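You operate a simulated robot arm through the tools that you are given. There is no shell and no other tool. Be economical: measure what you need, move in short steps, check, and stop when the job is done.

You run a simulated robot arm. Do the job below in one go: nothing can be reset, and whatever is moved stays where it is left.

JOB
Wind down and cap the peach lipstick, lid the powder jar and shut the refill palette.

It is judged by the outcome, as a careful person would: the job done as asked, and still so three seconds after it is handed in. It fails if anything else is knocked over, pushed out of place, dropped, spilled or broken. Lids that push on must go on centred and level and be pressed home; caps that screw on are set level and turned clockwise until they are tight.

ROBOT AND FRAMES
A 7-joint arm with a two-finger parallel gripper, fixed in place. Base frame: the origin is at the foot of the arm, x ahead of it, y to its left, z up; the work surface is at about z = 0. Readings come in m, rad, newtons and seconds.
With the tool pointing down near the work surface it reaches from about 0.24 to 0.62 m from the base axis. Its first joint turns from -1.152 to 1.152 rad. Payload 2.6 kg.
The TCP is the grasp point between the finger pads, 0.03 m short of the fingertips. In the tool frame z runs along the fingers and y along their closing line. The gripper opens to 0.094 m. The fingers are 0.028 m wide and 0.01 m thick; the gripper's body (0.05 by 0.096 m) begins 0.055 m behind the TCP.
Orientation is that of the tool frame in the base frame, as a unit quaternion [x, y, z, w]. With the fingers straight down and closing along the base's y, the tool's x points along the base's -x, its y along +y and its z along -z.

CONTROLS
- The arm moves only by the tool apply_moves. Its argument "motion" is a list of rows, each a list of 7 numbers: the finger opening in m, from 0 to 0.094, then the shift along the tool's x, y, z in m, then the turn, a rotation vector about the tool's x, y, z in rad. In form: [[fingers, tx, ty, tz, wx, wy, wz], ...]. A call has 1 to 8 rows; each row shifts and turns the commanded pose from where the row before left it, along the tool's axes as they then stand. A row lasts 0.2 s, in which the tool goes at most 0.05 m and 0.15 rad; a call with a longer step from one row to the next is refused whole, and so is a gripper value outside its range. A pose out of reach is approached as far as the arm can. The call stops where the force on the tool passes 40 N (or 10 N more than at its start, if that is more) or the arm is blocked; 0.2 s more then pass. The fingers move at their own pace (about 0.072 m/s each) and stop on an object; they squeeze with about 22 N. The grip force told is the motor's: it shows also when the fingers shut on nothing. Time passes only in rows, and 0.2 s behind the last, so rows that do not move let the fingers close. The reply holds the time, the measured pose of the TCP, the force on the tool along the base axes, the opening and the grip force, in the units named above and with some noise, with the torque about the TCP (base axes, N m) and any sound that the robot's microphone picked up.
- Cameras (640 x 400 px; columns grow to the right, rows downward): "scene" is fixed at [0.0421, 0.4229, 0.5693]; the picture's right is [-0.87, -0.49, 0.00], its down [-0.29, 0.51, -0.81] and it looks along [0.40, -0.71, -0.58] (base axes); focal length 348 px, centre (320, 200). "wrist" rides on the gripper at [0.076, 0.014, -0.103] in the tool frame; the picture's right is [-0.18, 0.98, 0.00], its down [-0.75, -0.14, -0.64] and it looks along [-0.63, -0.12, 0.77] (tool axes); focal length 243 px, centre (320, 200). There is no depth. A picture from a camera that has moved, and an enlarged one, comes with that camera's place and axes in the base frame and with its lens. The place of the scene camera against the robot may be out by one fixed shift of up to 0.025 m in any direction.
- grab_frame(camera): a new picture of that camera. No time passes.
- enlarge(camera, box): a new picture of the part [left, top, right, bottom] of that camera's present view, enlarged. No time passes.
- hand_in(): hands the job in; it is judged then, once.

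Go step by step. Nothing tells you positions but the pictures and the camera data: compare them with the known pose of the tool, close in by small moves and look again before you grip or let go. The budget is 120 turns and 64 pictures, counting those below and the enlarged ones. Unless the task says otherwise, let go and move clear before handing in, and close with one line.

The tools are called after "Request:" as a command line: name --pt "numbers of a row" for each row, then --argument value for the rest, lists and objects as JSON in quotes. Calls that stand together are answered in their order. apply_moves: Moves the arm, as the interface text tells. Its arguments: {"type":"object","properties":{"motion":{"type":"array"}},"required":["motion"]} The other tools are called the same way: grab_frame (camera) takes a picture; enlarge (camera, box) takes an enlarged picture of a part of a camera's view; hand_in () hands the job in.

At the start:

```text
time: 0.0
ee_pos: [0.452, -0.0802, 0.2896]
orientation: [0.001, 1.0, 0.0, 0.0]
ft_force: [0.0, 0.2, -0.3]
wrist_torque: [0.02, 0.01, 0.0]
opening: 0.0941
gripper_force: 0.0
```

scene: 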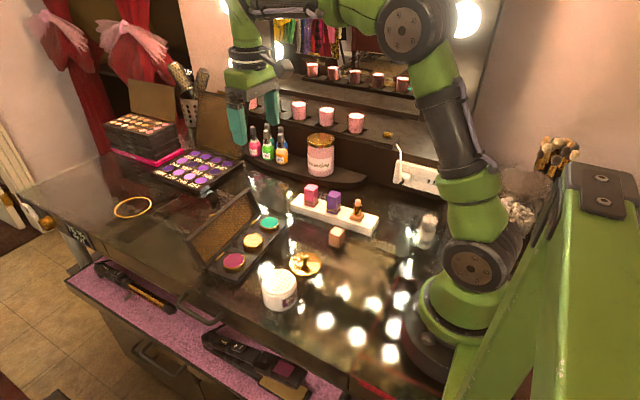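
wrist: 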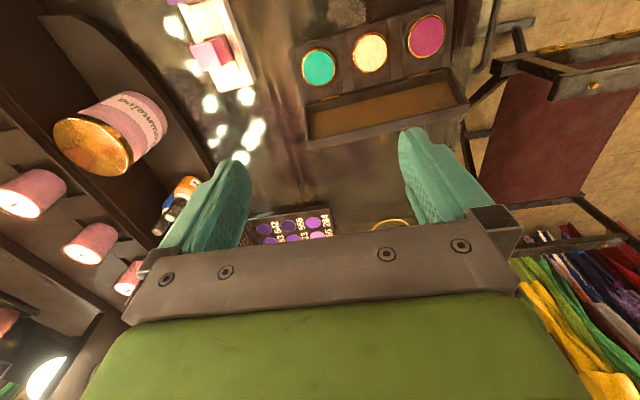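

I see a lipstick rack with three lipsticks (one open, peach-coloured), a cap nearby, a powder jar with a lid beside it, and an open palette. I'll enlarge those regions first.

Request:
enlarge --camera "scene" --box '[280, 170, 400, 255]'

Request:
enlarge --camera "scene" --box '[180, 180, 340, 320]'

```text
4.71 times, centred on (340, 212) of scene
camera zoom: at [0.0421, 0.4229, 0.5693], right [-0.87, -0.49, 0.0], down [-0.29, 0.51, -0.81], along [0.4, -0.71, -0.58], focal length 1636 px, centre (226, 141)
```

zoom: 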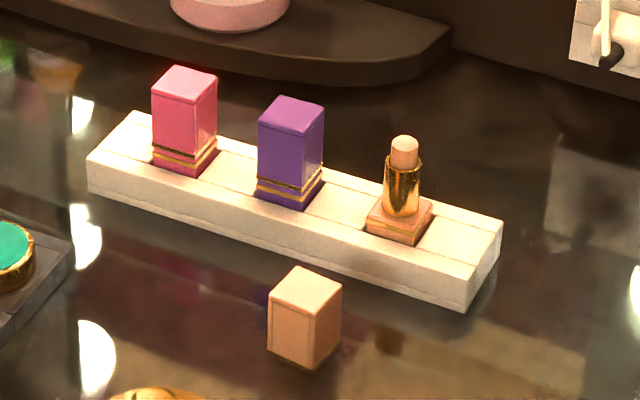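

```text
2.86 times, centred on (260, 250) of scene
camera zoom: at [0.0421, 0.4229, 0.5693], right [-0.87, -0.49, 0.0], down [-0.29, 0.51, -0.81], along [0.4, -0.71, -0.58], focal length 994 px, centre (491, 57)
```

zoom: 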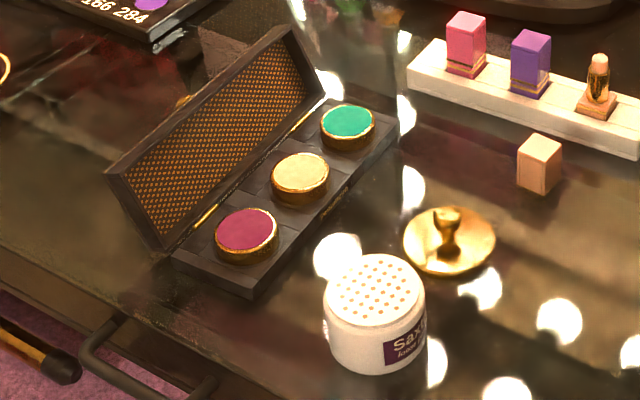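

Estimated positions are: lipstick ≈(0.29,-0.21), cap ≈(0.315,-0.145), jar ≈(0.334,0.064), jar lid ≈(0.337,-0.033), and palette along y at x≈0.475 with its hinge on the +x side. I'll move the wrist over the lipstick for a closer look.

Request:
apply_moves --pt "0.094 0.03 -0.022 0.015 0 0 0" --pt "0.094 0.03 -0.022 0.015 0 0 0" --pt "0.094 0.03 -0.022 0.015 0 0 0" --pt "0.094 0.03 -0.022 0.015 0 0 0" --pt "0.094 0 0 0 0 0 0"

Request:
grab_frame --camera "wrist"

```text
time: 1.2
ee_pos: [0.332, -0.1681, 0.2314]
orientation: [0.0, 1.0, -0.001, 0.0]
ft_force: [0.1, 0.7, -0.3]
wrist_torque: [0.0, 0.01, 0.02]
opening: 0.094
gripper_force: 0.0
```

```text
59 pictures are left
camera wrist: at [0.2575, -0.152, 0.3336], right [0.18, 0.98, 0.0], down [0.75, -0.14, 0.64], along [0.63, -0.12, -0.77], focal length 243 px, centre (320, 200)
```

wrist: 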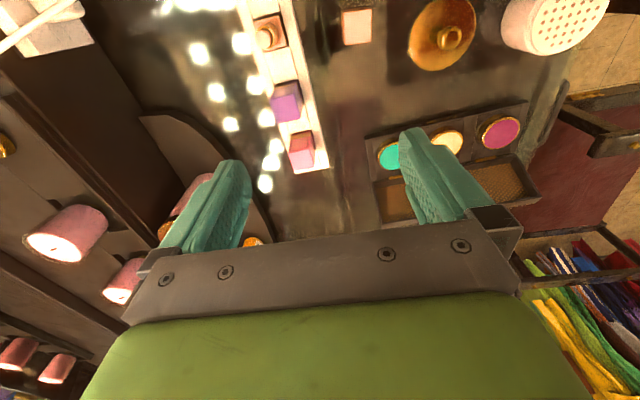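

All items are in the wrist view. I'll enlarge the top of it for detail and better measurements.

Request:
enlarge --camera "wrist" --box '[230, 0, 400, 106]'

Request:
enlarge --camera "wrist" --box '[350, 0, 640, 181]'

```text
3.76 times, centred on (315, 53) of wrist
camera zoom: at [0.2575, -0.152, 0.3336], right [0.18, 0.98, 0.0], down [0.75, -0.14, 0.64], along [0.63, -0.12, -0.77], focal length 913 px, centre (339, 753)
```

zoom: 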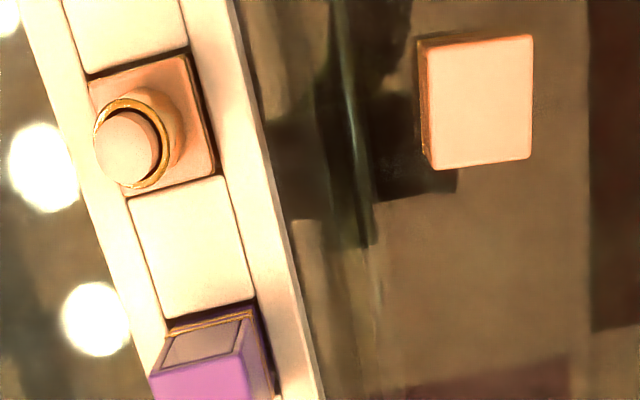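

```text
2.21 times, centred on (495, 90) of wrist
camera zoom: at [0.2575, -0.152, 0.3336], right [0.18, 0.98, 0.0], down [0.75, -0.14, 0.64], along [0.63, -0.12, -0.77], focal length 535 px, centre (-66, 442)
```

zoom: 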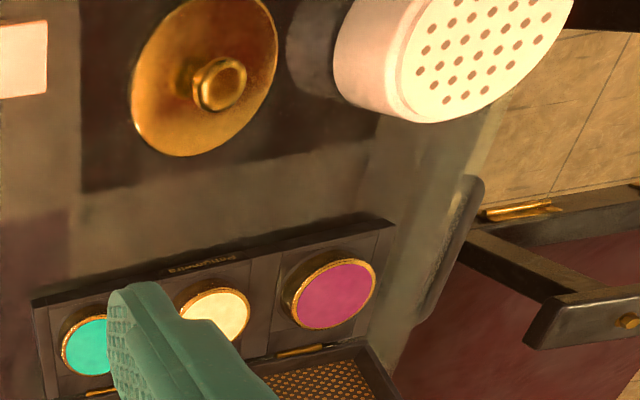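

The lipstick is at ≈(0.277,-0.208) with its tube top at z≈0.065 and bullet top at 0.076. The cap stands upright at ≈(0.287,-0.120), about 0.027 square and 0.038 tall. I'll go above the lipstick with a moderate opening.

Request:
apply_moves --pt "0.05 0.01375 -0.0099 0.026 0 0 0" --pt "0.05 0.01375 -0.0099 0.026 0 0 0" --pt "0.05 0.01375 -0.0099 0.026 0 0 0" --pt "0.05 0.01375 -0.0099 0.026 0 0 0" --pt "0.05 0 0 0 0 0 0"

Request:
grab_frame --camera "wrist"

Request:
enlarge --camera "scene" --box '[280, 140, 440, 245]'

```text
time: 2.4
ee_pos: [0.277, -0.2098, 0.1276]
orientation: [0.0, 1.0, 0.0, 0.0]
ft_force: [-0.9, -0.9, -0.4]
wrist_torque: [-0.01, 0.0, 0.04]
opening: 0.05
gripper_force: 0.2
```

```text
56 pictures are left
camera wrist: at [0.2018, -0.194, 0.2304], right [0.18, 0.98, 0.0], down [0.75, -0.14, 0.64], along [0.63, -0.12, -0.77], focal length 243 px, centre (320, 200)
```

wrist: 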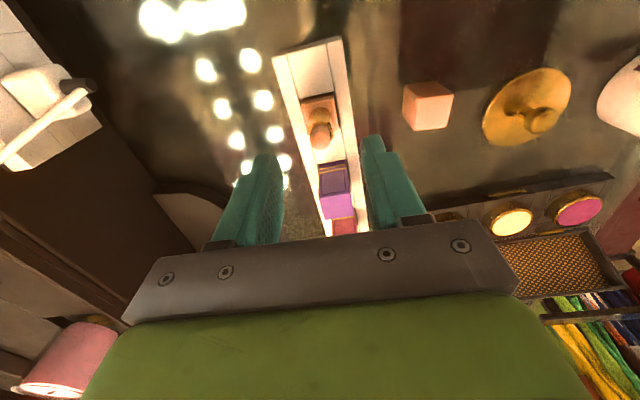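

```text
3.81 times, centred on (360, 192) of scene
camera zoom: at [0.0421, 0.4229, 0.5693], right [-0.87, -0.49, 0.0], down [-0.29, 0.51, -0.81], along [0.4, -0.71, -0.58], focal length 1325 px, centre (168, 229)
```

zoom: 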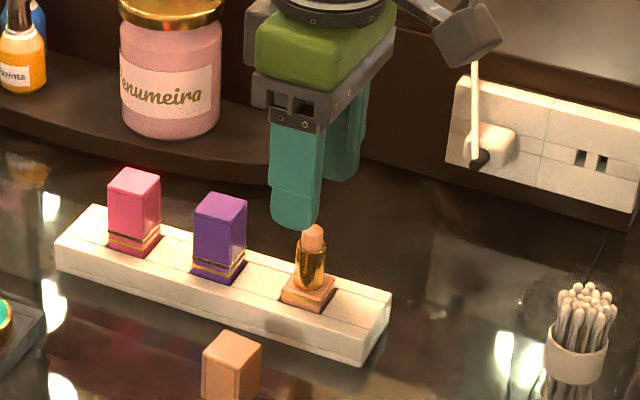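

Rough agreement; one enlarged picture will refine the position.

Request:
enlarge --camera "wrist" --box '[260, 60, 470, 190]'

```text
3.05 times, centred on (365, 125) of wrist
camera zoom: at [0.2018, -0.194, 0.2304], right [0.18, 0.98, 0.0], down [0.75, -0.14, 0.64], along [0.63, -0.12, -0.77], focal length 739 px, centre (183, 429)
```

zoom: 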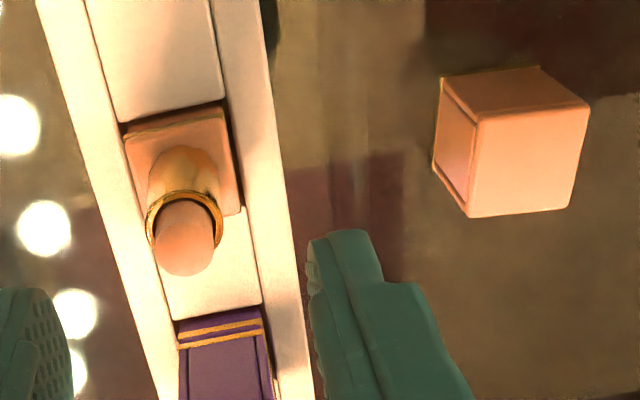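

The tube is at about (0.276,-0.2077). I'll descend so the fingertips stay just above the base, then check.

Request:
apply_moves --pt "0.05 0.0005 0.002 0.02 0 0 0" --pt "0.05 0 0 0.02 0 0 0" --pt "0.05 0 0 0.018 0 0 0" --pt "0.05 0 0 0 0 0 0"

Request:
enlarge --camera "scene" --box '[320, 160, 400, 240]'

Request:
enlarge --camera "wrist" --box '[220, 80, 480, 240]'

```text
time: 3.4
ee_pos: [0.2769, -0.206, 0.0672]
orientation: [-0.001, 1.0, 0.0, 0.0]
ft_force: [-0.2, -0.2, -0.6]
wrist_torque: [0.01, 0.0, 0.02]
opening: 0.0499
gripper_force: 0.1
```

```text
5.00 times, centred on (360, 200) of scene
camera zoom: at [0.0421, 0.4229, 0.5693], right [-0.87, -0.49, 0.0], down [-0.29, 0.51, -0.81], along [0.4, -0.71, -0.58], focal length 1739 px, centre (120, 200)
```

zoom: 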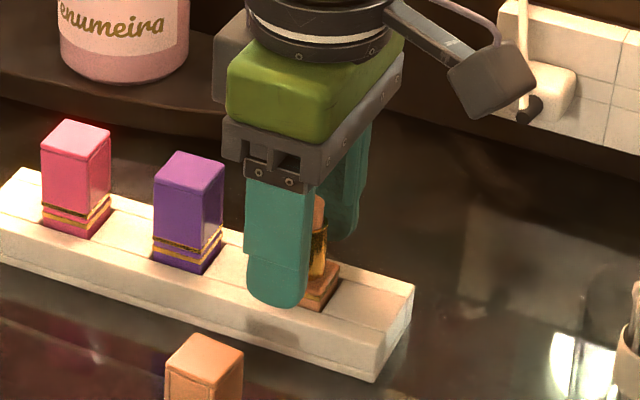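

```text
2.46 times, centred on (350, 160) of wrist
camera zoom: at [0.2017, -0.1905, 0.1708], right [0.18, 0.98, 0.0], down [0.75, -0.14, 0.64], along [0.63, -0.12, -0.77], focal length 597 px, centre (246, 298)
```

zoom: 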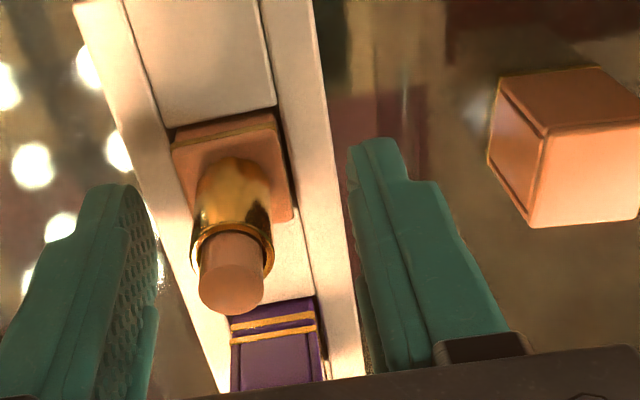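

Fingers straddle the tube. I'll close gently on it and check the readings.

Request:
apply_moves --pt "0.03 -0.0005 -0.0015 0.0 0 0 0" --pt "0.0 0 0 0 0 0 0" --pt "0.0 0 0 0 0 0 0"

Request:
enlarge --camera "wrist" --box '[220, 80, 480, 240]'

```text
time: 4.2
ee_pos: [0.2771, -0.2072, 0.0682]
orientation: [-0.001, 1.0, 0.0, 0.0]
ft_force: [-0.1, -2.2, -0.4]
wrist_torque: [-0.14, -0.01, -0.01]
opening: 0.0176
gripper_force: 22.2
```

```text
2.46 times, centred on (350, 160) of wrist
camera zoom: at [0.202, -0.1919, 0.1712], right [0.18, 0.98, 0.0], down [0.75, -0.14, 0.64], along [0.63, -0.12, -0.77], focal length 597 px, centre (246, 298)
```

zoom: 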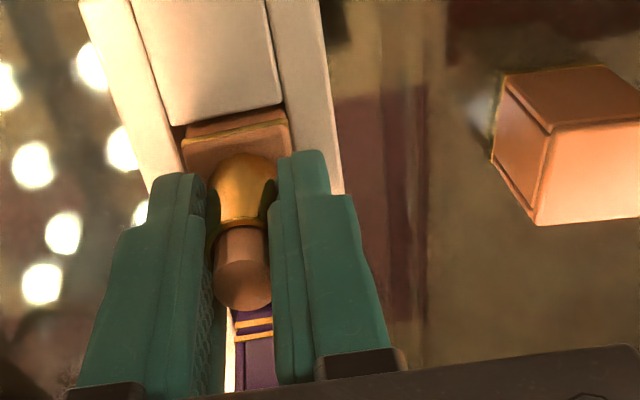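

Grip is secure on the 17.6 mm tube. I'll turn it a small amount clockwise (seen from above) and see which way the bullet goes.

Request:
apply_moves --pt "0.0 0 0 0 0 0 0.13" --pt "0.0 0 0 0 0 0 0.13" --pt "0.0 0 0 0 0 0 0.13" --pt "0.0 0 0 0 0 0 0.13" --pt "0.0 0 0 0 0 0 0"

Request:
enlarge --camera "wrist" --box '[220, 80, 480, 240]'

```text
time: 5.4
ee_pos: [0.2762, -0.2083, 0.0677]
orientation: [0.259, 0.966, 0.0, 0.001]
ft_force: [-0.2, -1.4, 0.2]
wrist_torque: [-0.14, -0.01, 0.03]
opening: 0.0173
gripper_force: 22.1
```

```text
2.46 times, centred on (350, 160) of wrist
camera zoom: at [0.2191, -0.1557, 0.1706], right [0.65, 0.76, 0.0], down [0.58, -0.5, 0.64], along [0.49, -0.42, -0.77], focal length 597 px, centre (246, 298)
```

zoom: 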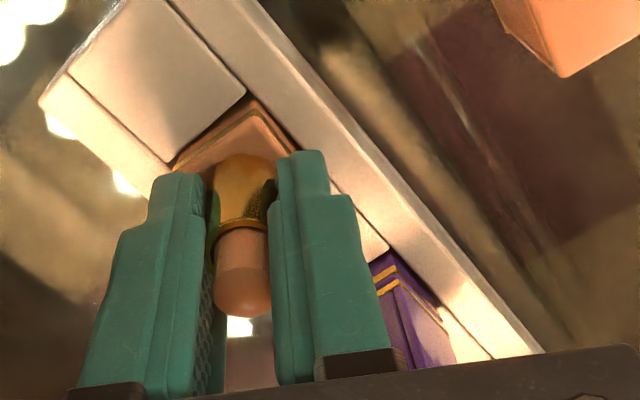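

The bullet came out slightly, so down is counter-clockwise. I'll turn that way.

Request:
apply_moves --pt "0.0 0 0 0 0 0 -0.14" --pt "0.0 0 0 0 0 0 -0.14" --pt "0.0 0 0 0 0 0 -0.14" --pt "0.0 0 0 0 0 0 -0.14" --pt "0.0 0 0 0 0 0 -0.14" --pt "0.0 0 0 0 0 0 -0.14" --pt "0.0 0 0 0 0 0 -0.14" --pt "0.0 0 0 0 0 0 -0.14"

Request:
enlarge --camera "wrist" --box '[220, 80, 480, 240]'

```text
time: 7.2
ee_pos: [0.2766, -0.2062, 0.0679]
orientation: [-0.296, 0.955, -0.001, 0.0]
ft_force: [2.0, 1.3, 0.9]
wrist_torque: [0.02, -0.08, -0.02]
opening: 0.0175
gripper_force: 21.9
```

```text
2.46 times, centred on (350, 160) of wrist
camera zoom: at [0.2068, -0.2372, 0.1706], right [-0.41, 0.91, 0.0], down [0.7, 0.31, 0.64], along [0.59, 0.26, -0.77], focal length 597 px, centre (246, 298)
```

zoom: 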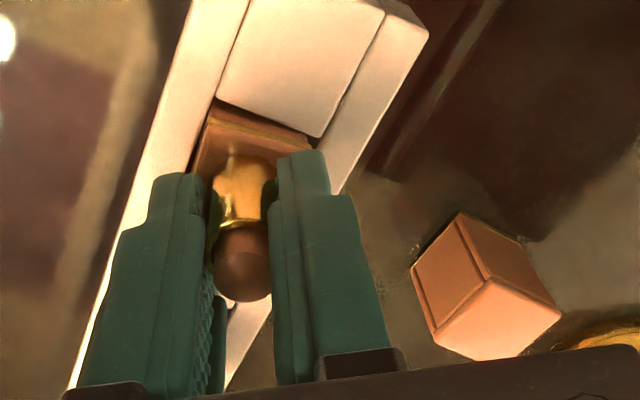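

It is retracting. I'll continue.

Request:
apply_moves --pt "0.0 0 0 0 0 0 -0.14" --pt "0.0 0 0 0 0 0 -0.14" --pt "0.0 0 0 0 0 0 -0.14" --pt "0.0 0 0 0 0 0 -0.14" --pt "0.0 0 0 0 0 0 -0.14" --pt "0.0 0 0 0 0 0 -0.14" --pt "0.0 0 0 0 0 0 -0.14" --pt "0.0 0 0 0 0 0 -0.14"

Request:
enlarge --camera "wrist" --box '[220, 80, 480, 240]'

```text
time: 9.0
ee_pos: [0.2773, -0.2069, 0.0675]
orientation: [0.759, -0.651, -0.001, 0.001]
ft_force: [-9.8, 3.2, 13.1]
wrist_torque: [0.14, 0.31, -0.04]
opening: 0.0176
gripper_force: 21.4
```

```text
2.46 times, centred on (350, 160) of wrist
camera zoom: at [0.2758, -0.2834, 0.1703], right [-1.0, 0.03, 0.0], down [0.03, 0.77, 0.64], along [0.02, 0.64, -0.77], focal length 597 px, centre (246, 298)
```

zoom: 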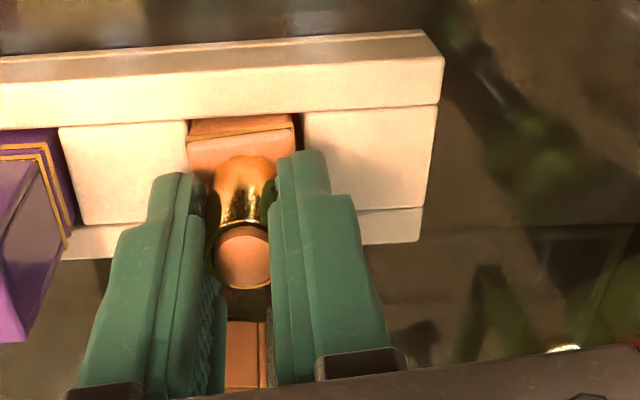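

It's about two-thirds down, with some side load building. I'll release, unwind the wrist by 1.72 rad, and look before regripping.

Request:
apply_moves --pt "0.035 0 0 0 0 0 0" --pt "0.035 0 0 0 0 0 0" --pt "0.035 0 0 0 0 0 0"

Request:
enlarge --camera "scene" --box '[310, 150, 400, 240]'

```text
time: 9.8
ee_pos: [0.2778, -0.2071, 0.0683]
orientation: [0.757, -0.653, 0.0, 0.0]
ft_force: [0.1, -0.5, 0.0]
wrist_torque: [-0.04, -0.02, 0.0]
opening: 0.0349
gripper_force: 0.3
```

```text
4.44 times, centred on (355, 195) of scene
camera zoom: at [0.0421, 0.4229, 0.5693], right [-0.87, -0.49, 0.0], down [-0.29, 0.51, -0.81], along [0.4, -0.71, -0.58], focal length 1545 px, centre (164, 222)
```

zoom: 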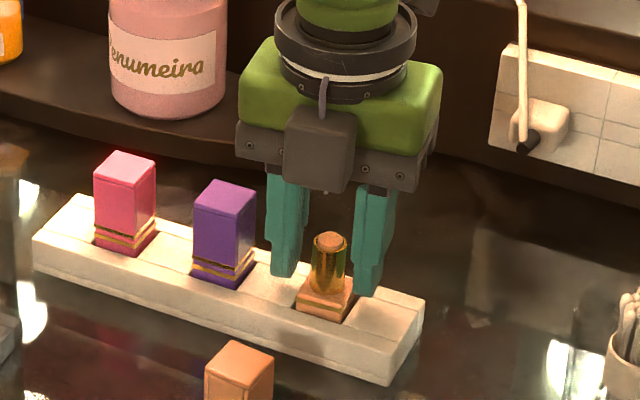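

The bullet is nearly flush. I'll turn the open gripper back and regrip.

Request:
apply_moves --pt "0.035 0 0 0 0 0 0.145" --pt "0.035 0 0 0 0 0 0.145" --pt "0.035 0 0 0 0 0 0.145" --pt "0.035 0 0 0 0 0 0.145" --pt "0.035 0 0 0 0 0 0.145" --pt "0.035 0 0 0 0 0 0.145" --pt "0.035 0 0 0 0 0 0.145" --pt "0.035 0 0 0 0 0 0.145"

Request:
apply_moves --pt "0.035 0 0 0 0 0 0.145" --pt "0.035 0 0 0 0 0 0.145" --pt "0.035 0 0 0 0 0 0.145" --pt "0.035 0.001 -0.0005 0 0 0 0.12" --pt "0.0 0 0 0 0 0 0" --pt "0.0 0 0 0 0 0 0"

Request:
apply_moves --pt "0.0 0 0 0 0 0 -0.14" --pt "0.0 0 0 0 0 0 -0.14" --pt "0.0 0 0 0 0 0 -0.14" --pt "0.0 0 0 0 0 0 -0.14" --pt "0.0 0 0 0 0 0 -0.14" --pt "0.0 0 0 0 0 0 -0.14" --pt "0.0 0 0 0 0 0 -0.14" --pt "0.0 0 0 0 0 0 -0.14"

Request:
enlarge --camera "wrist" --box '[220, 80, 480, 240]'

```text
time: 11.6
ee_pos: [0.2772, -0.2066, 0.0668]
orientation: [-0.275, 0.962, 0.001, 0.0]
ft_force: [-0.1, -0.2, -0.1]
wrist_torque: [-0.02, 0.01, -0.02]
opening: 0.0349
gripper_force: 0.0
```

```text
time: 13.0
ee_pos: [0.2756, -0.2073, 0.0661]
orientation: [-0.002, 1.0, 0.0, -0.001]
ft_force: [-0.9, 0.4, 0.3]
wrist_torque: [0.01, 0.02, -0.01]
opening: 0.0175
gripper_force: 21.9
```

```text
time: 14.8
ee_pos: [0.2763, -0.2075, 0.0682]
orientation: [-0.533, 0.846, 0.0, -0.001]
ft_force: [-2.0, -1.3, -0.5]
wrist_torque: [-0.08, 0.09, -0.02]
opening: 0.0174
gripper_force: 22.0
```

```text
2.46 times, centred on (350, 160) of wrist
camera zoom: at [0.2317, -0.269, 0.1709], right [-0.81, 0.59, 0.0], down [0.45, 0.62, 0.64], along [0.38, 0.52, -0.77], focal length 597 px, centre (246, 298)
```

zoom: 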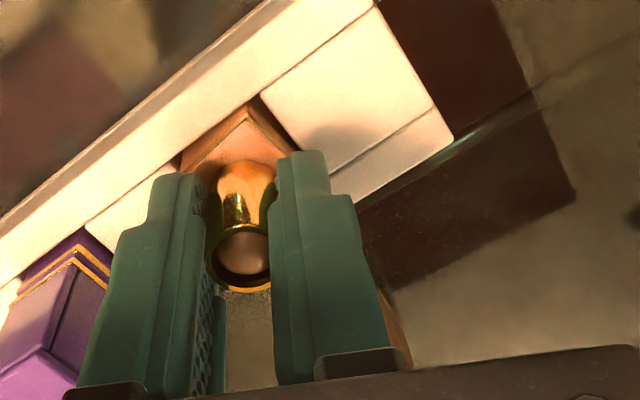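

The bullet is just inside the rim. I'll keep turning toward the end stop.

Request:
apply_moves --pt "0.0 0 0 0 0 0 -0.12" --pt "0.0 0 0 0 0 0 -0.12" --pt "0.0 0 0 0 0 0 -0.12" --pt "0.0 0 0 0 0 0 -0.12" --pt "0.0 0 0 0 0 0 -0.12"

Request:
enlarge --camera "wrist" --box '[220, 80, 480, 240]'

```text
time: 16.0
ee_pos: [0.2761, -0.2077, 0.0676]
orientation: [0.761, -0.649, 0.001, 0.001]
ft_force: [-0.2, 1.0, 1.9]
wrist_torque: [0.04, 0.15, -0.07]
opening: 0.0174
gripper_force: 22.3
```

```text
2.46 times, centred on (350, 160) of wrist
camera zoom: at [0.2753, -0.2839, 0.1699], right [-1.0, 0.03, 0.0], down [0.02, 0.77, 0.64], along [0.02, 0.64, -0.77], focal length 597 px, centre (246, 298)
```

zoom: 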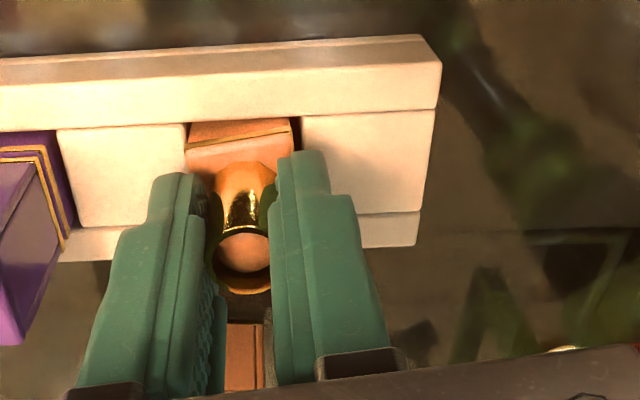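

Request:
apply_moves --pt "0.0 0 0 0 0 0 -0.12" --pt "0.0 0 0 0 0 0 -0.12" --pt "0.0 0 0 0 0 0 -0.12"

Request:
enlarge --camera "wrist" --box '[270, 130, 390, 210]'

```text
time: 16.8
ee_pos: [0.2767, -0.2079, 0.0665]
orientation: [0.864, -0.503, 0.0, 0.0]
ft_force: [0.4, 1.1, -1.7]
wrist_torque: [0.13, -0.12, -0.11]
opening: 0.0173
gripper_force: 22.0
```

```text
5.00 times, centred on (330, 170) of wrist
camera zoom: at [0.3026, -0.2797, 0.1699], right [-0.95, -0.32, 0.0], down [-0.25, 0.72, 0.64], along [-0.21, 0.61, -0.77], focal length 1213 px, centre (270, 350)
```

zoom: 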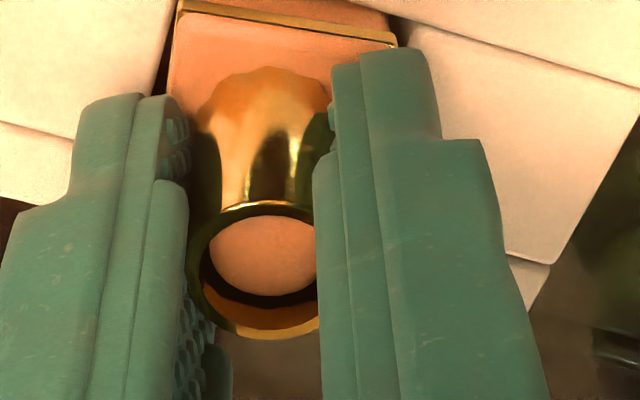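

The bullet sits below the rim and torque is rising, so it is at the end stop. I'll release, lift and unwind the wrist.

Request:
apply_moves --pt "0.035 0 0 0 0 0 0" --pt "0.035 0 0 0 0 0 0" --pt "0.035 0 0 -0.04 0 0 0" --pt "0.035 0 0 -0.03 0 0 0.14" --pt "0.035 0 0 0 0 0 0.14" --pt "0.035 0 0 0 0 0 0.14" --pt "0.035 0 0 0 0 0 0.14" --pt "0.035 0 0 0 0 0 0.14"

Request:
apply_moves --pt "0.05 0 0 0 0 0 0.14" --pt "0.05 0 0 0 0 0 0.14" --pt "0.05 0 0 0 0 0 0.14" --pt "0.05 0 0 0 0 0 0.14" --pt "0.05 0 0 0 0 0 0.14" --pt "0.05 0 0 0 0 0 0.14" --pt "0.05 0 0 0 0 0 0.14" --pt "0.05 0 0 0 0 0 0.14"

```text
time: 18.6
ee_pos: [0.2764, -0.2081, 0.1376]
orientation: [-0.636, 0.771, 0.001, 0.0]
ft_force: [0.0, 0.2, 0.2]
wrist_torque: [-0.01, 0.01, -0.01]
opening: 0.035
gripper_force: 0.1
```

```text
time: 20.4
ee_pos: [0.2775, -0.2067, 0.1375]
orientation: [-0.131, 0.991, -0.001, -0.001]
ft_force: [1.3, 0.0, 0.0]
wrist_torque: [0.01, -0.01, -0.02]
opening: 0.0503
gripper_force: 0.1
```

Next I square up the wrist and move above the cap.

Request:
apply_moves --pt "0.06 0 0 0 0 0 0.13" --pt "0.06 0 0 0 0 0 0.132" --pt "0.06 -0.004 0.03 0 0 0 0" --pt "0.06 -0.004 0.03 0 0 0 0" --pt "0.06 -0.003 0.027 0 0 0 0" --pt "0.06 0 0 0 0 0 0"

Request:
enlarge --camera "wrist" --box '[220, 50, 460, 200]'

Request:
enlarge --camera "scene" --box '[290, 170, 390, 260]'

```text
time: 21.8
ee_pos: [0.2878, -0.1199, 0.1375]
orientation: [-0.002, 1.0, -0.001, 0.0]
ft_force: [0.0, -0.1, 0.2]
wrist_torque: [0.0, -0.01, -0.01]
opening: 0.0602
gripper_force: 0.1
```

```text
2.67 times, centred on (340, 125) of wrist
camera zoom: at [0.212, -0.1054, 0.2401], right [0.18, 0.98, 0.0], down [0.75, -0.14, 0.64], along [0.63, -0.12, -0.77], focal length 647 px, centre (267, 400)
```

zoom: 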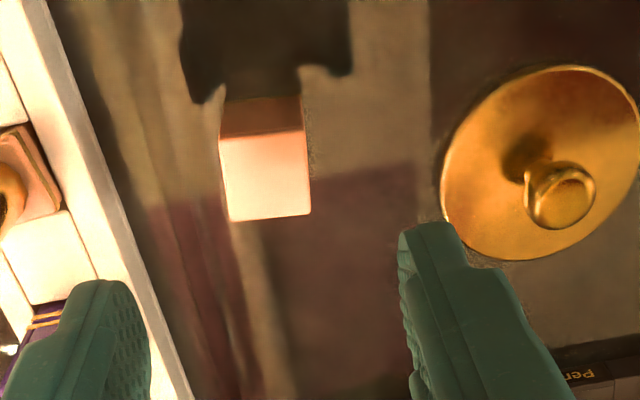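

```text
4.44 times, centred on (340, 215) of scene
camera zoom: at [0.0421, 0.4229, 0.5693], right [-0.87, -0.49, 0.0], down [-0.29, 0.51, -0.81], along [0.4, -0.71, -0.58], focal length 1545 px, centre (231, 133)
```

zoom: 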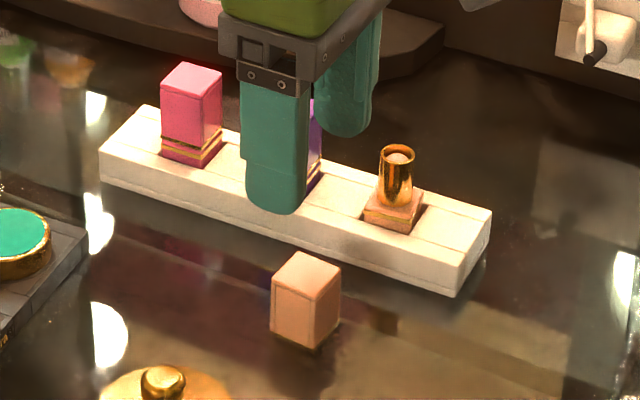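

The cap is centred at about (0.288,-0.1207), 0.037 tall and yawed about 0.08 rad clockwise. I'll match that yaw, descend to hold its upper part and grip.

Request:
apply_moves --pt "0.06 -0.0005 -0.0008 0.03 0 0 0.08" --pt "0.06 0 0 0.03 0 0 0" --pt "0.06 0 0 0.02 0 0 0" --pt "0.06 0 0 0.0145 0 0 0" --pt "0.06 0 0 0 0 0 0"

Request:
grab_frame --camera "wrist"

```text
time: 23.0
ee_pos: [0.287, -0.1211, 0.0436]
orientation: [0.039, 0.999, 0.0, 0.0]
ft_force: [0.0, -0.4, 0.4]
wrist_torque: [-0.03, 0.04, 0.03]
opening: 0.0598
gripper_force: 0.0
```

```text
41 pictures are left
camera wrist: at [0.2128, -0.1001, 0.1464], right [0.26, 0.97, 0.0], down [0.74, -0.2, 0.64], along [0.62, -0.17, -0.77], focal length 243 px, centre (320, 200)
```

wrist: 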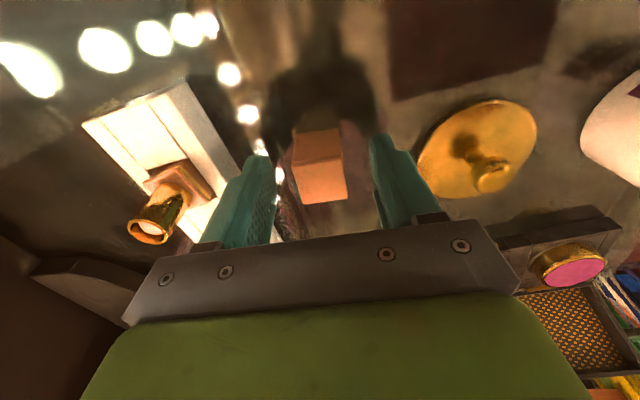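

Cap is between the fingers. Closing and lifting.

Request:
apply_moves --pt "0.04 0 0 0 0 0 0" --pt "0.0 0 0 0 0 0 0" --pt "0.0 0 0 0 0 0 0" --pt "0.0 0 0 0 0 0 0" --pt "0.0 0 0 -0.03 0 0 0" --pt "0.0 0 0 -0.04 0 0 0" --pt "0.0 0 0 -0.03 0 0 -0.08" --pt "0.0 0 0 0 0 0 0"

Request:
enlarge --camera "wrist" --box '[200, 50, 440, 200]'

Request:
enlarge --camera "scene" --box '[280, 120, 400, 240]'

```text
time: 24.8
ee_pos: [0.2861, -0.1193, 0.1446]
orientation: [-0.001, 1.0, -0.001, 0.0]
ft_force: [-0.2, -0.3, 0.3]
wrist_torque: [0.01, 0.01, -0.01]
opening: 0.0261
gripper_force: 21.9
```

```text
2.67 times, centred on (320, 125) of wrist
camera zoom: at [0.2106, -0.1046, 0.247], right [0.18, 0.98, 0.0], down [0.75, -0.14, 0.64], along [0.63, -0.12, -0.77], focal length 647 px, centre (320, 400)
```

zoom: 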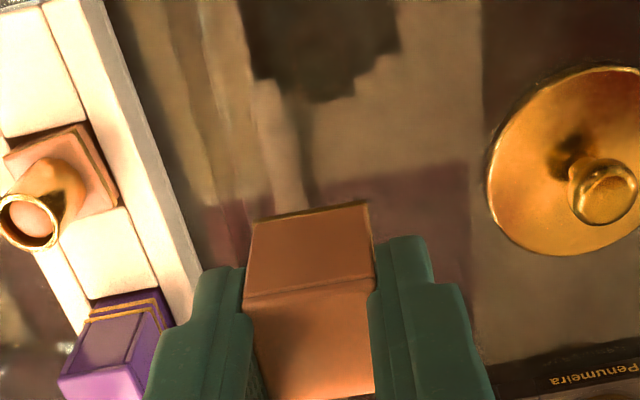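

```text
3.33 times, centred on (340, 180) of scene
camera zoom: at [0.0421, 0.4229, 0.5693], right [-0.87, -0.49, 0.0], down [-0.29, 0.51, -0.81], along [0.4, -0.71, -0.58], focal length 1159 px, centre (253, 267)
```

zoom: 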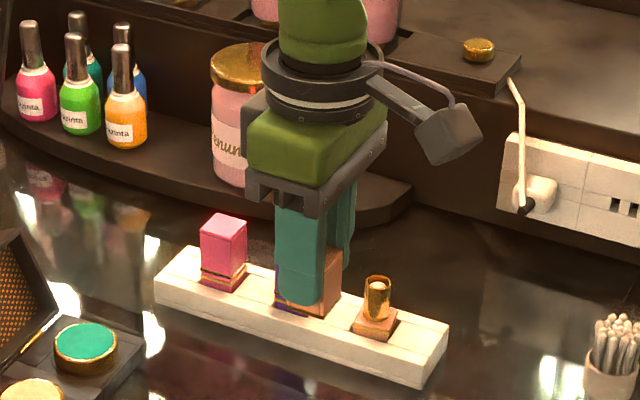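

Cap is held square and centred on the TCP, its bottom 0.0436 below it. I'll move it over the tube axis (0.2764,-0.2077).

Request:
apply_moves --pt "0.0 0.003 -0.03 0 0 0 0" --pt "0.0 0.003 -0.03 0 0 0 0" --pt "0.0 0.0036 -0.0284 0 0 0 0" --pt "0.0 0 0 0 0 0 0" --pt "0.0 0 0 0 0 0 0"

Request:
enlarge --camera "wrist" --box '[220, 80, 440, 240]'

Request:
enlarge --camera "scene" --box '[310, 140, 410, 240]'

```text
time: 26.0
ee_pos: [0.275, -0.2092, 0.1438]
orientation: [0.0, 1.0, 0.0, 0.0]
ft_force: [0.5, -0.1, -0.2]
wrist_torque: [0.02, 0.0, 0.02]
opening: 0.0261
gripper_force: 21.4
```

```text
2.50 times, centred on (330, 160) of wrist
camera zoom: at [0.2013, -0.1945, 0.2475], right [0.18, 0.98, 0.0], down [0.75, -0.14, 0.64], along [0.63, -0.12, -0.77], focal length 606 px, centre (295, 300)
```

zoom: 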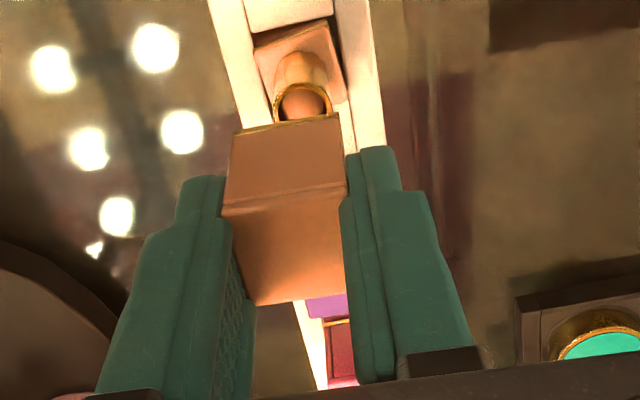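

```text
4.00 times, centred on (360, 190) of scene
camera zoom: at [0.0421, 0.4229, 0.5693], right [-0.87, -0.49, 0.0], down [-0.29, 0.51, -0.81], along [0.4, -0.71, -0.58], focal length 1391 px, centre (160, 240)
```

zoom: 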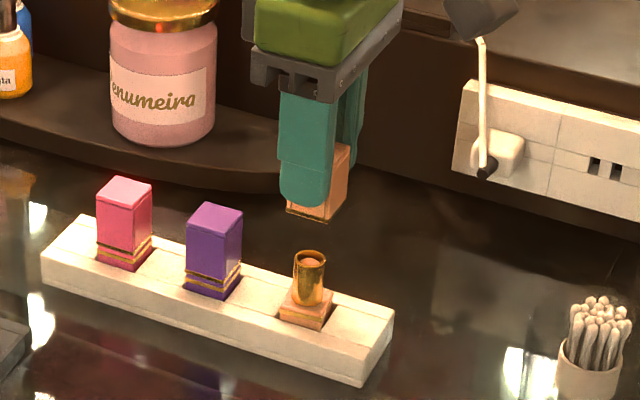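

Offsets are a couple of millimetres at most. I'll lower to just above the tube and compare at close range.

Request:
apply_moves --pt "0.0 0 0.0018 0.015 0 0 0" --pt "0.0 0 0 0.013 0 0 0" --pt "0.0 0 0 0 0 0 0" --pt "0.0 0 0 0 0 0 0"

Request:
enlarge --camera "wrist" --box '[250, 80, 400, 180]'

Request:
enlarge --camera "scene" --box '[330, 170, 390, 230]'

```text
time: 27.0
ee_pos: [0.277, -0.2079, 0.1167]
orientation: [-0.001, 1.0, 0.001, 0.0]
ft_force: [0.3, -0.2, 0.0]
wrist_torque: [-0.04, 0.0, -0.05]
opening: 0.0262
gripper_force: 22.0
```

```text
4.00 times, centred on (325, 130) of wrist
camera zoom: at [0.2011, -0.1932, 0.2195], right [0.18, 0.98, 0.0], down [0.75, -0.14, 0.64], along [0.63, -0.12, -0.77], focal length 970 px, centre (300, 480)
```

zoom: 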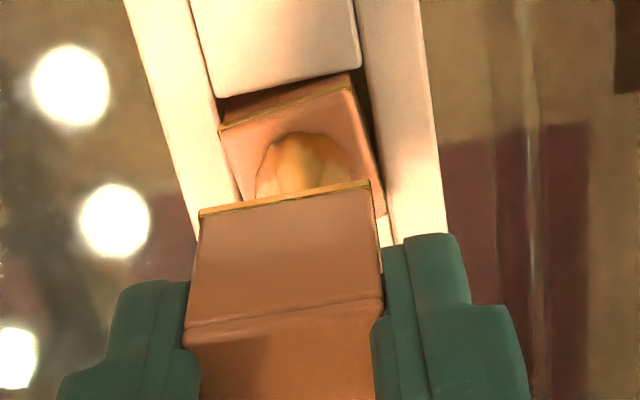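

```text
6.67 times, centred on (360, 200) of scene
camera zoom: at [0.0421, 0.4229, 0.5693], right [-0.87, -0.49, 0.0], down [-0.29, 0.51, -0.81], along [0.4, -0.71, -0.58], focal length 2318 px, centre (53, 200)
```

zoom: 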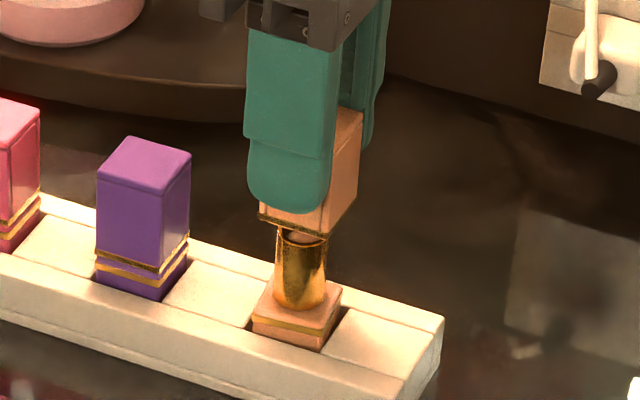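

The cap and base centres agree within 1 mm, but the base has turned about 0.12 rad counter-clockwise within its slot. I'll match that yaw and lower the cap over the tube.

Request:
apply_moves --pt "0.0 -0.0004 0.0003 0 0 0 -0.12" --pt "0.0 0 0 0.005 0 0 0" --pt "0.0 0 0 0.006 0 0 0" --pt "0.0 0 0 0.006 0 0 0" --pt "0.0 0 0 0.006 0 0 0" --pt "0.0 0 0 0.006 0 0 0"

Request:
enlarge --camera "scene" --box '[330, 170, 390, 230]'

Request:
enlarge --camera "wrist" --box '[250, 80, 400, 180]'

```text
time: 28.4
ee_pos: [0.2783, -0.2086, 0.0865]
orientation: [-0.061, 0.998, 0.0, 0.0]
ft_force: [-0.9, 0.3, 0.4]
wrist_torque: [0.0, 0.03, 0.05]
opening: 0.0262
gripper_force: 22.2
```

```text
6.67 times, centred on (360, 200) of scene
camera zoom: at [0.0421, 0.4229, 0.5693], right [-0.87, -0.49, 0.0], down [-0.29, 0.51, -0.81], along [0.4, -0.71, -0.58], focal length 2318 px, centre (53, 200)
```

zoom: 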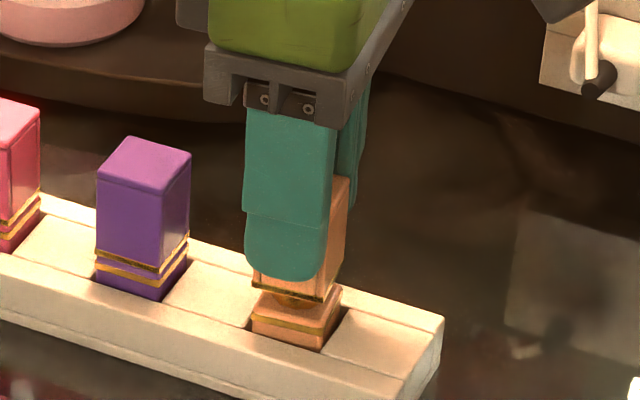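

```text
4.00 times, centred on (325, 130) of wrist
camera zoom: at [0.2017, -0.2025, 0.1894], right [0.06, 1.0, 0.0], down [0.77, -0.05, 0.64], along [0.64, -0.04, -0.77], focal length 970 px, centre (300, 480)
```

zoom: 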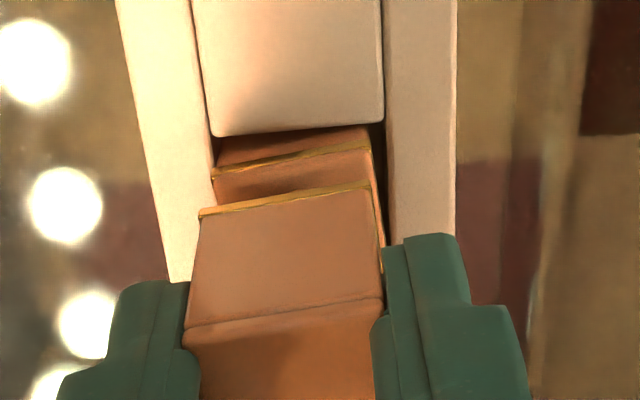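

The tube is inside the cap and aligned with the base. I'll push down until seated.

Request:
apply_moves --pt "0.0 0 0 0.004 0 0 0" --pt "0.0 0 0 0.004 0 0 0" --pt "0.0 0 0 0.003 0 0 0" --pt "0.0 0 0 0.003 0 0 0" --pt "0.0 0 0 0.003 0 0 0" --pt "0.0 0 0 0.003 0 0 0" --pt "0.0 0 0 0.003 0 0 0"

Request:
enlarge --camera "scene" --box '[330, 170, 390, 230]'

```text
time: 29.2
ee_pos: [0.2794, -0.2081, 0.0774]
orientation: [-0.06, 0.998, 0.0, 0.002]
ft_force: [-3.8, 1.6, 11.7]
wrist_torque: [0.09, 0.18, -0.02]
opening: 0.0265
gripper_force: 21.7
stopped in row 4: the force on the tool passed its limit at 47 N (the readings are from after the stop); the commanded pose is now the measured one
```

```text
6.67 times, centred on (360, 200) of scene
camera zoom: at [0.042, 0.423, 0.5693], right [-0.87, -0.49, 0.0], down [-0.29, 0.51, -0.81], along [0.4, -0.71, -0.58], focal length 2318 px, centre (53, 200)
```

zoom: 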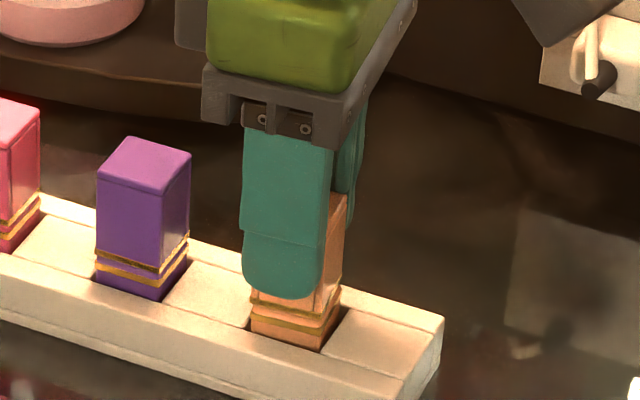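

It looks seated. I'll release, lift clear and inspect.

Request:
apply_moves --pt "0.045 0 0 0 0 0 0" --pt "0.045 0 0 0 0 0 0" --pt "0.045 0 0 -0.03 0 0 0" --pt "0.045 0 0 -0.03 0 0 0.12" --pt "0.0 0 0 0 0 0 0" --pt "0.0 0 0 0 0 0 0"

Request:
enlarge --camera "scene" --box '[320, 170, 380, 230]'

Request:
enlarge --camera "wrist" --box '[250, 60, 400, 160]'

```text
time: 30.6
ee_pos: [0.2784, -0.2089, 0.137]
orientation: [0.001, 1.0, -0.001, 0.002]
ft_force: [0.8, -0.1, 0.2]
wrist_torque: [-0.02, -0.01, 0.01]
opening: 0.0
gripper_force: 22.4
```

```text
6.67 times, centred on (350, 200) of scene
camera zoom: at [0.0421, 0.4229, 0.5693], right [-0.87, -0.49, 0.0], down [-0.29, 0.51, -0.81], along [0.4, -0.71, -0.58], focal length 2318 px, centre (120, 200)
```

zoom: 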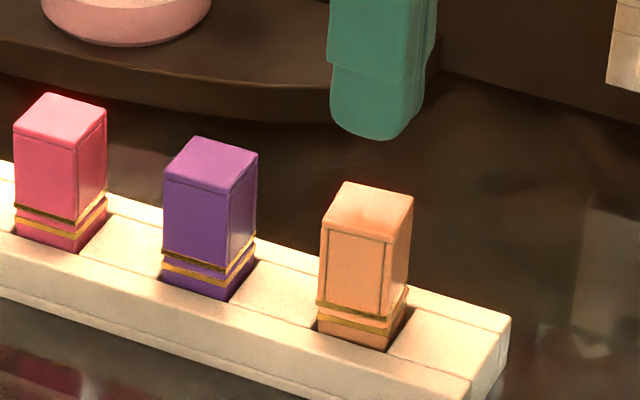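

```text
4.00 times, centred on (325, 110) of wrist
camera zoom: at [0.2028, -0.1933, 0.2408], right [0.19, 0.98, 0.0], down [0.75, -0.14, 0.64], along [0.63, -0.12, -0.76], focal length 970 px, centre (300, 560)
```

zoom: 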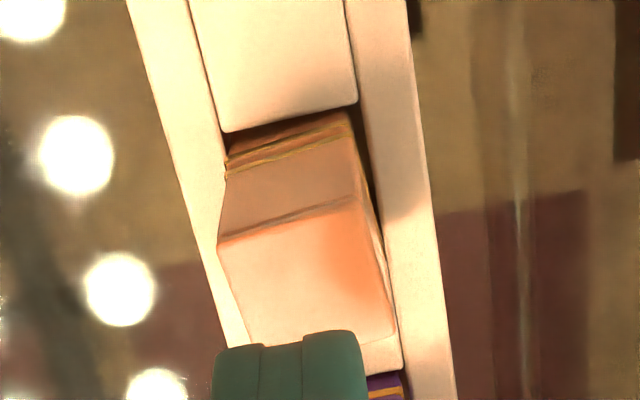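

The cap looks flush like its neighbours. I'll press it from above with closed fingers to be sure it is home.

Request:
apply_moves --pt "0.0 0 0.001 0.015 0 0 0" --pt "0.0 0 0 0.012 0 0 0" --pt "0.0 0 0 0.004 0 0 0" --pt "0.0 0 0 0.003 0 0 0" --pt "0.0 0 0 0.003 0 0 0" --pt "0.0 0 0 0.003 0 0 0" --pt "0.0 0 0 0.003 0 0 0"

Request:
enlarge --camera "scene" --box '[320, 170, 380, 230]'

```text
time: 31.9
ee_pos: [0.2794, -0.209, 0.1037]
orientation: [0.002, 1.0, -0.001, 0.004]
ft_force: [-4.3, 3.0, 14.5]
wrist_torque: [0.11, 0.28, -0.06]
opening: 0.0
gripper_force: 22.1
stopped in row 6: the force on the tool passed its limit at 48 N (the readings are from after the stop); the commanded pose is now the measured one
```

```text
6.67 times, centred on (350, 200) of scene
camera zoom: at [0.042, 0.423, 0.5693], right [-0.87, -0.49, 0.0], down [-0.29, 0.51, -0.81], along [0.4, -0.71, -0.58], focal length 2318 px, centre (120, 200)
```

zoom: 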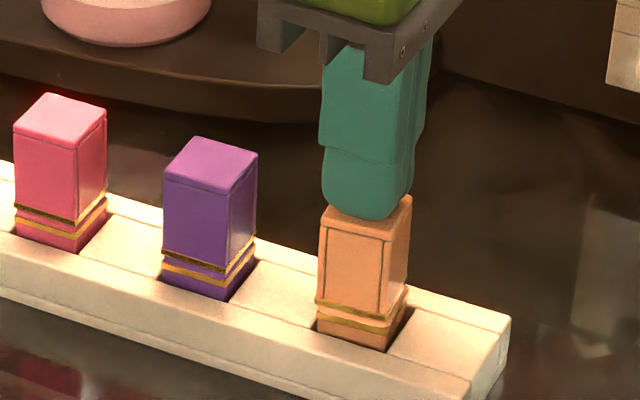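

Cap is home, its height and bands matching the neighbouring lipsticks. I'll level the tool, lift, and move over the jar lid at ≈(0.31,-0.026).

Request:
apply_moves --pt "0.0 0 0 -0.04 0 0.008 -0.004" --pt "0.06 0 0 -0.04 0 0 0" --pt "0.06 -0.006 0.037 -0.01 0 0 0" --pt "0.06 -0.006 0.037 0 0 0 0" --pt "0.06 -0.006 0.037 0 0 0 0" --pt "0.06 -0.006 0.037 0 0 0 0" --pt "0.06 -0.006 0.035 0 0 0 0" --pt "0.06 0 0 0 0 0 0"

Request:
grab_frame --camera "wrist"

```text
time: 33.7
ee_pos: [0.3089, -0.0252, 0.1931]
orientation: [0.0, 1.0, -0.002, -0.001]
ft_force: [-0.6, 0.1, 0.3]
wrist_torque: [-0.03, 0.0, 0.0]
opening: 0.0598
gripper_force: 0.1
```

```text
28 pictures are left
camera wrist: at [0.235, -0.0098, 0.2953], right [0.18, 0.98, 0.0], down [0.75, -0.14, 0.64], along [0.63, -0.12, -0.77], focal length 243 px, centre (320, 200)
```

wrist: 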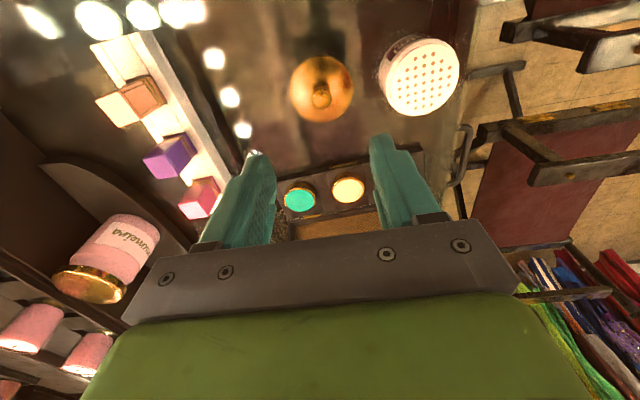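

Request:
enlarge --camera "wrist" --box '[270, 25, 480, 155]'

```text
3.05 times, centred on (375, 90) of wrist
camera zoom: at [0.235, -0.0098, 0.2953], right [0.18, 0.98, 0.0], down [0.75, -0.14, 0.64], along [0.63, -0.12, -0.77], focal length 739 px, centre (152, 535)
```

zoom: 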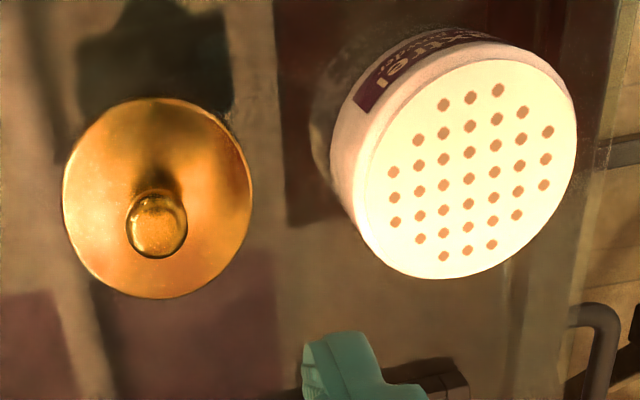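

The lid is ≈0.072 wide, centred at (0.314,-0.0235) with its knob top at z≈0.036. The jar is at ≈(0.309,0.072). I'll descend over the knob.

Request:
apply_moves --pt "0.045 -0.0055 0.0017 0.04 0 0 0" --pt "0.045 0 0 0.04 0 0 0" --pt "0.045 0 0 0.035 0 0 0" --pt "0.045 0 0 0.013 0 0 0" --pt "0.045 0 0 0 0 0 0" --pt "0.045 0 0 0 0 0 0"

Request:
enlarge --camera "wrist" --box '[200, 50, 480, 225]'

Request:
enlarge --camera "scene" --box '[240, 210, 360, 320]'

```text
time: 35.1
ee_pos: [0.314, -0.0246, 0.063]
orientation: [0.0, 1.0, -0.001, -0.001]
ft_force: [0.1, 0.0, 0.5]
wrist_torque: [-0.01, 0.0, 0.03]
opening: 0.0449
gripper_force: 0.1
```

```text
2.29 times, centred on (340, 138) of wrist
camera zoom: at [0.2382, -0.0095, 0.1668], right [0.18, 0.98, 0.0], down [0.75, -0.14, 0.64], along [0.63, -0.12, -0.77], focal length 555 px, centre (274, 343)
```

zoom: 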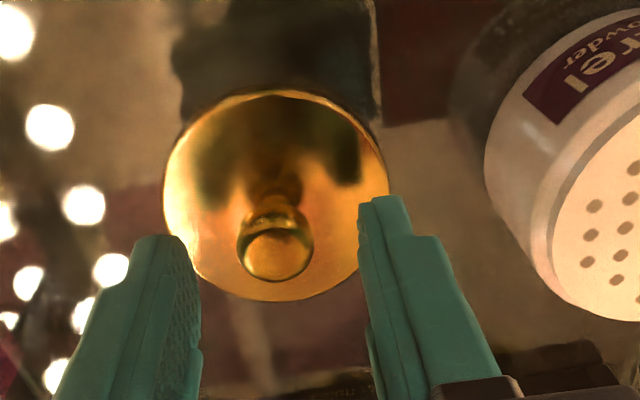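

```text
3.64 times, centred on (300, 265) of scene
camera zoom: at [0.0421, 0.4229, 0.5693], right [-0.87, -0.49, 0.0], down [-0.29, 0.51, -0.81], along [0.4, -0.71, -0.58], focal length 1264 px, centre (393, -36)
```

zoom: 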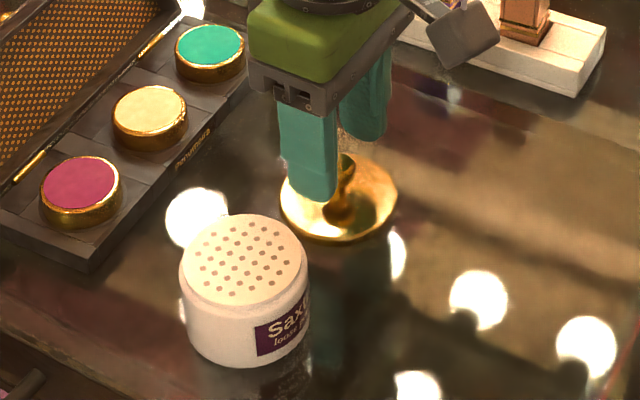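

Fingers straddle the knob. I'll go slightly lower and grip it.

Request:
apply_moves --pt "0.045 0 0.0003 0.008 0 0 0" --pt "0.045 0 0 0.006 0 0 0" --pt "0.0 0 0 0 0 0 0" --pt "0.0 0 0 0 0 0 0" --pt "0.0 0 0 0 0 0 0"

```text
time: 36.3
ee_pos: [0.3136, -0.0244, 0.0513]
orientation: [0.0, 1.0, -0.001, 0.0]
ft_force: [0.2, -0.1, -0.3]
wrist_torque: [-0.01, 0.0, 0.01]
opening: 0.0203
gripper_force: 22.3
```

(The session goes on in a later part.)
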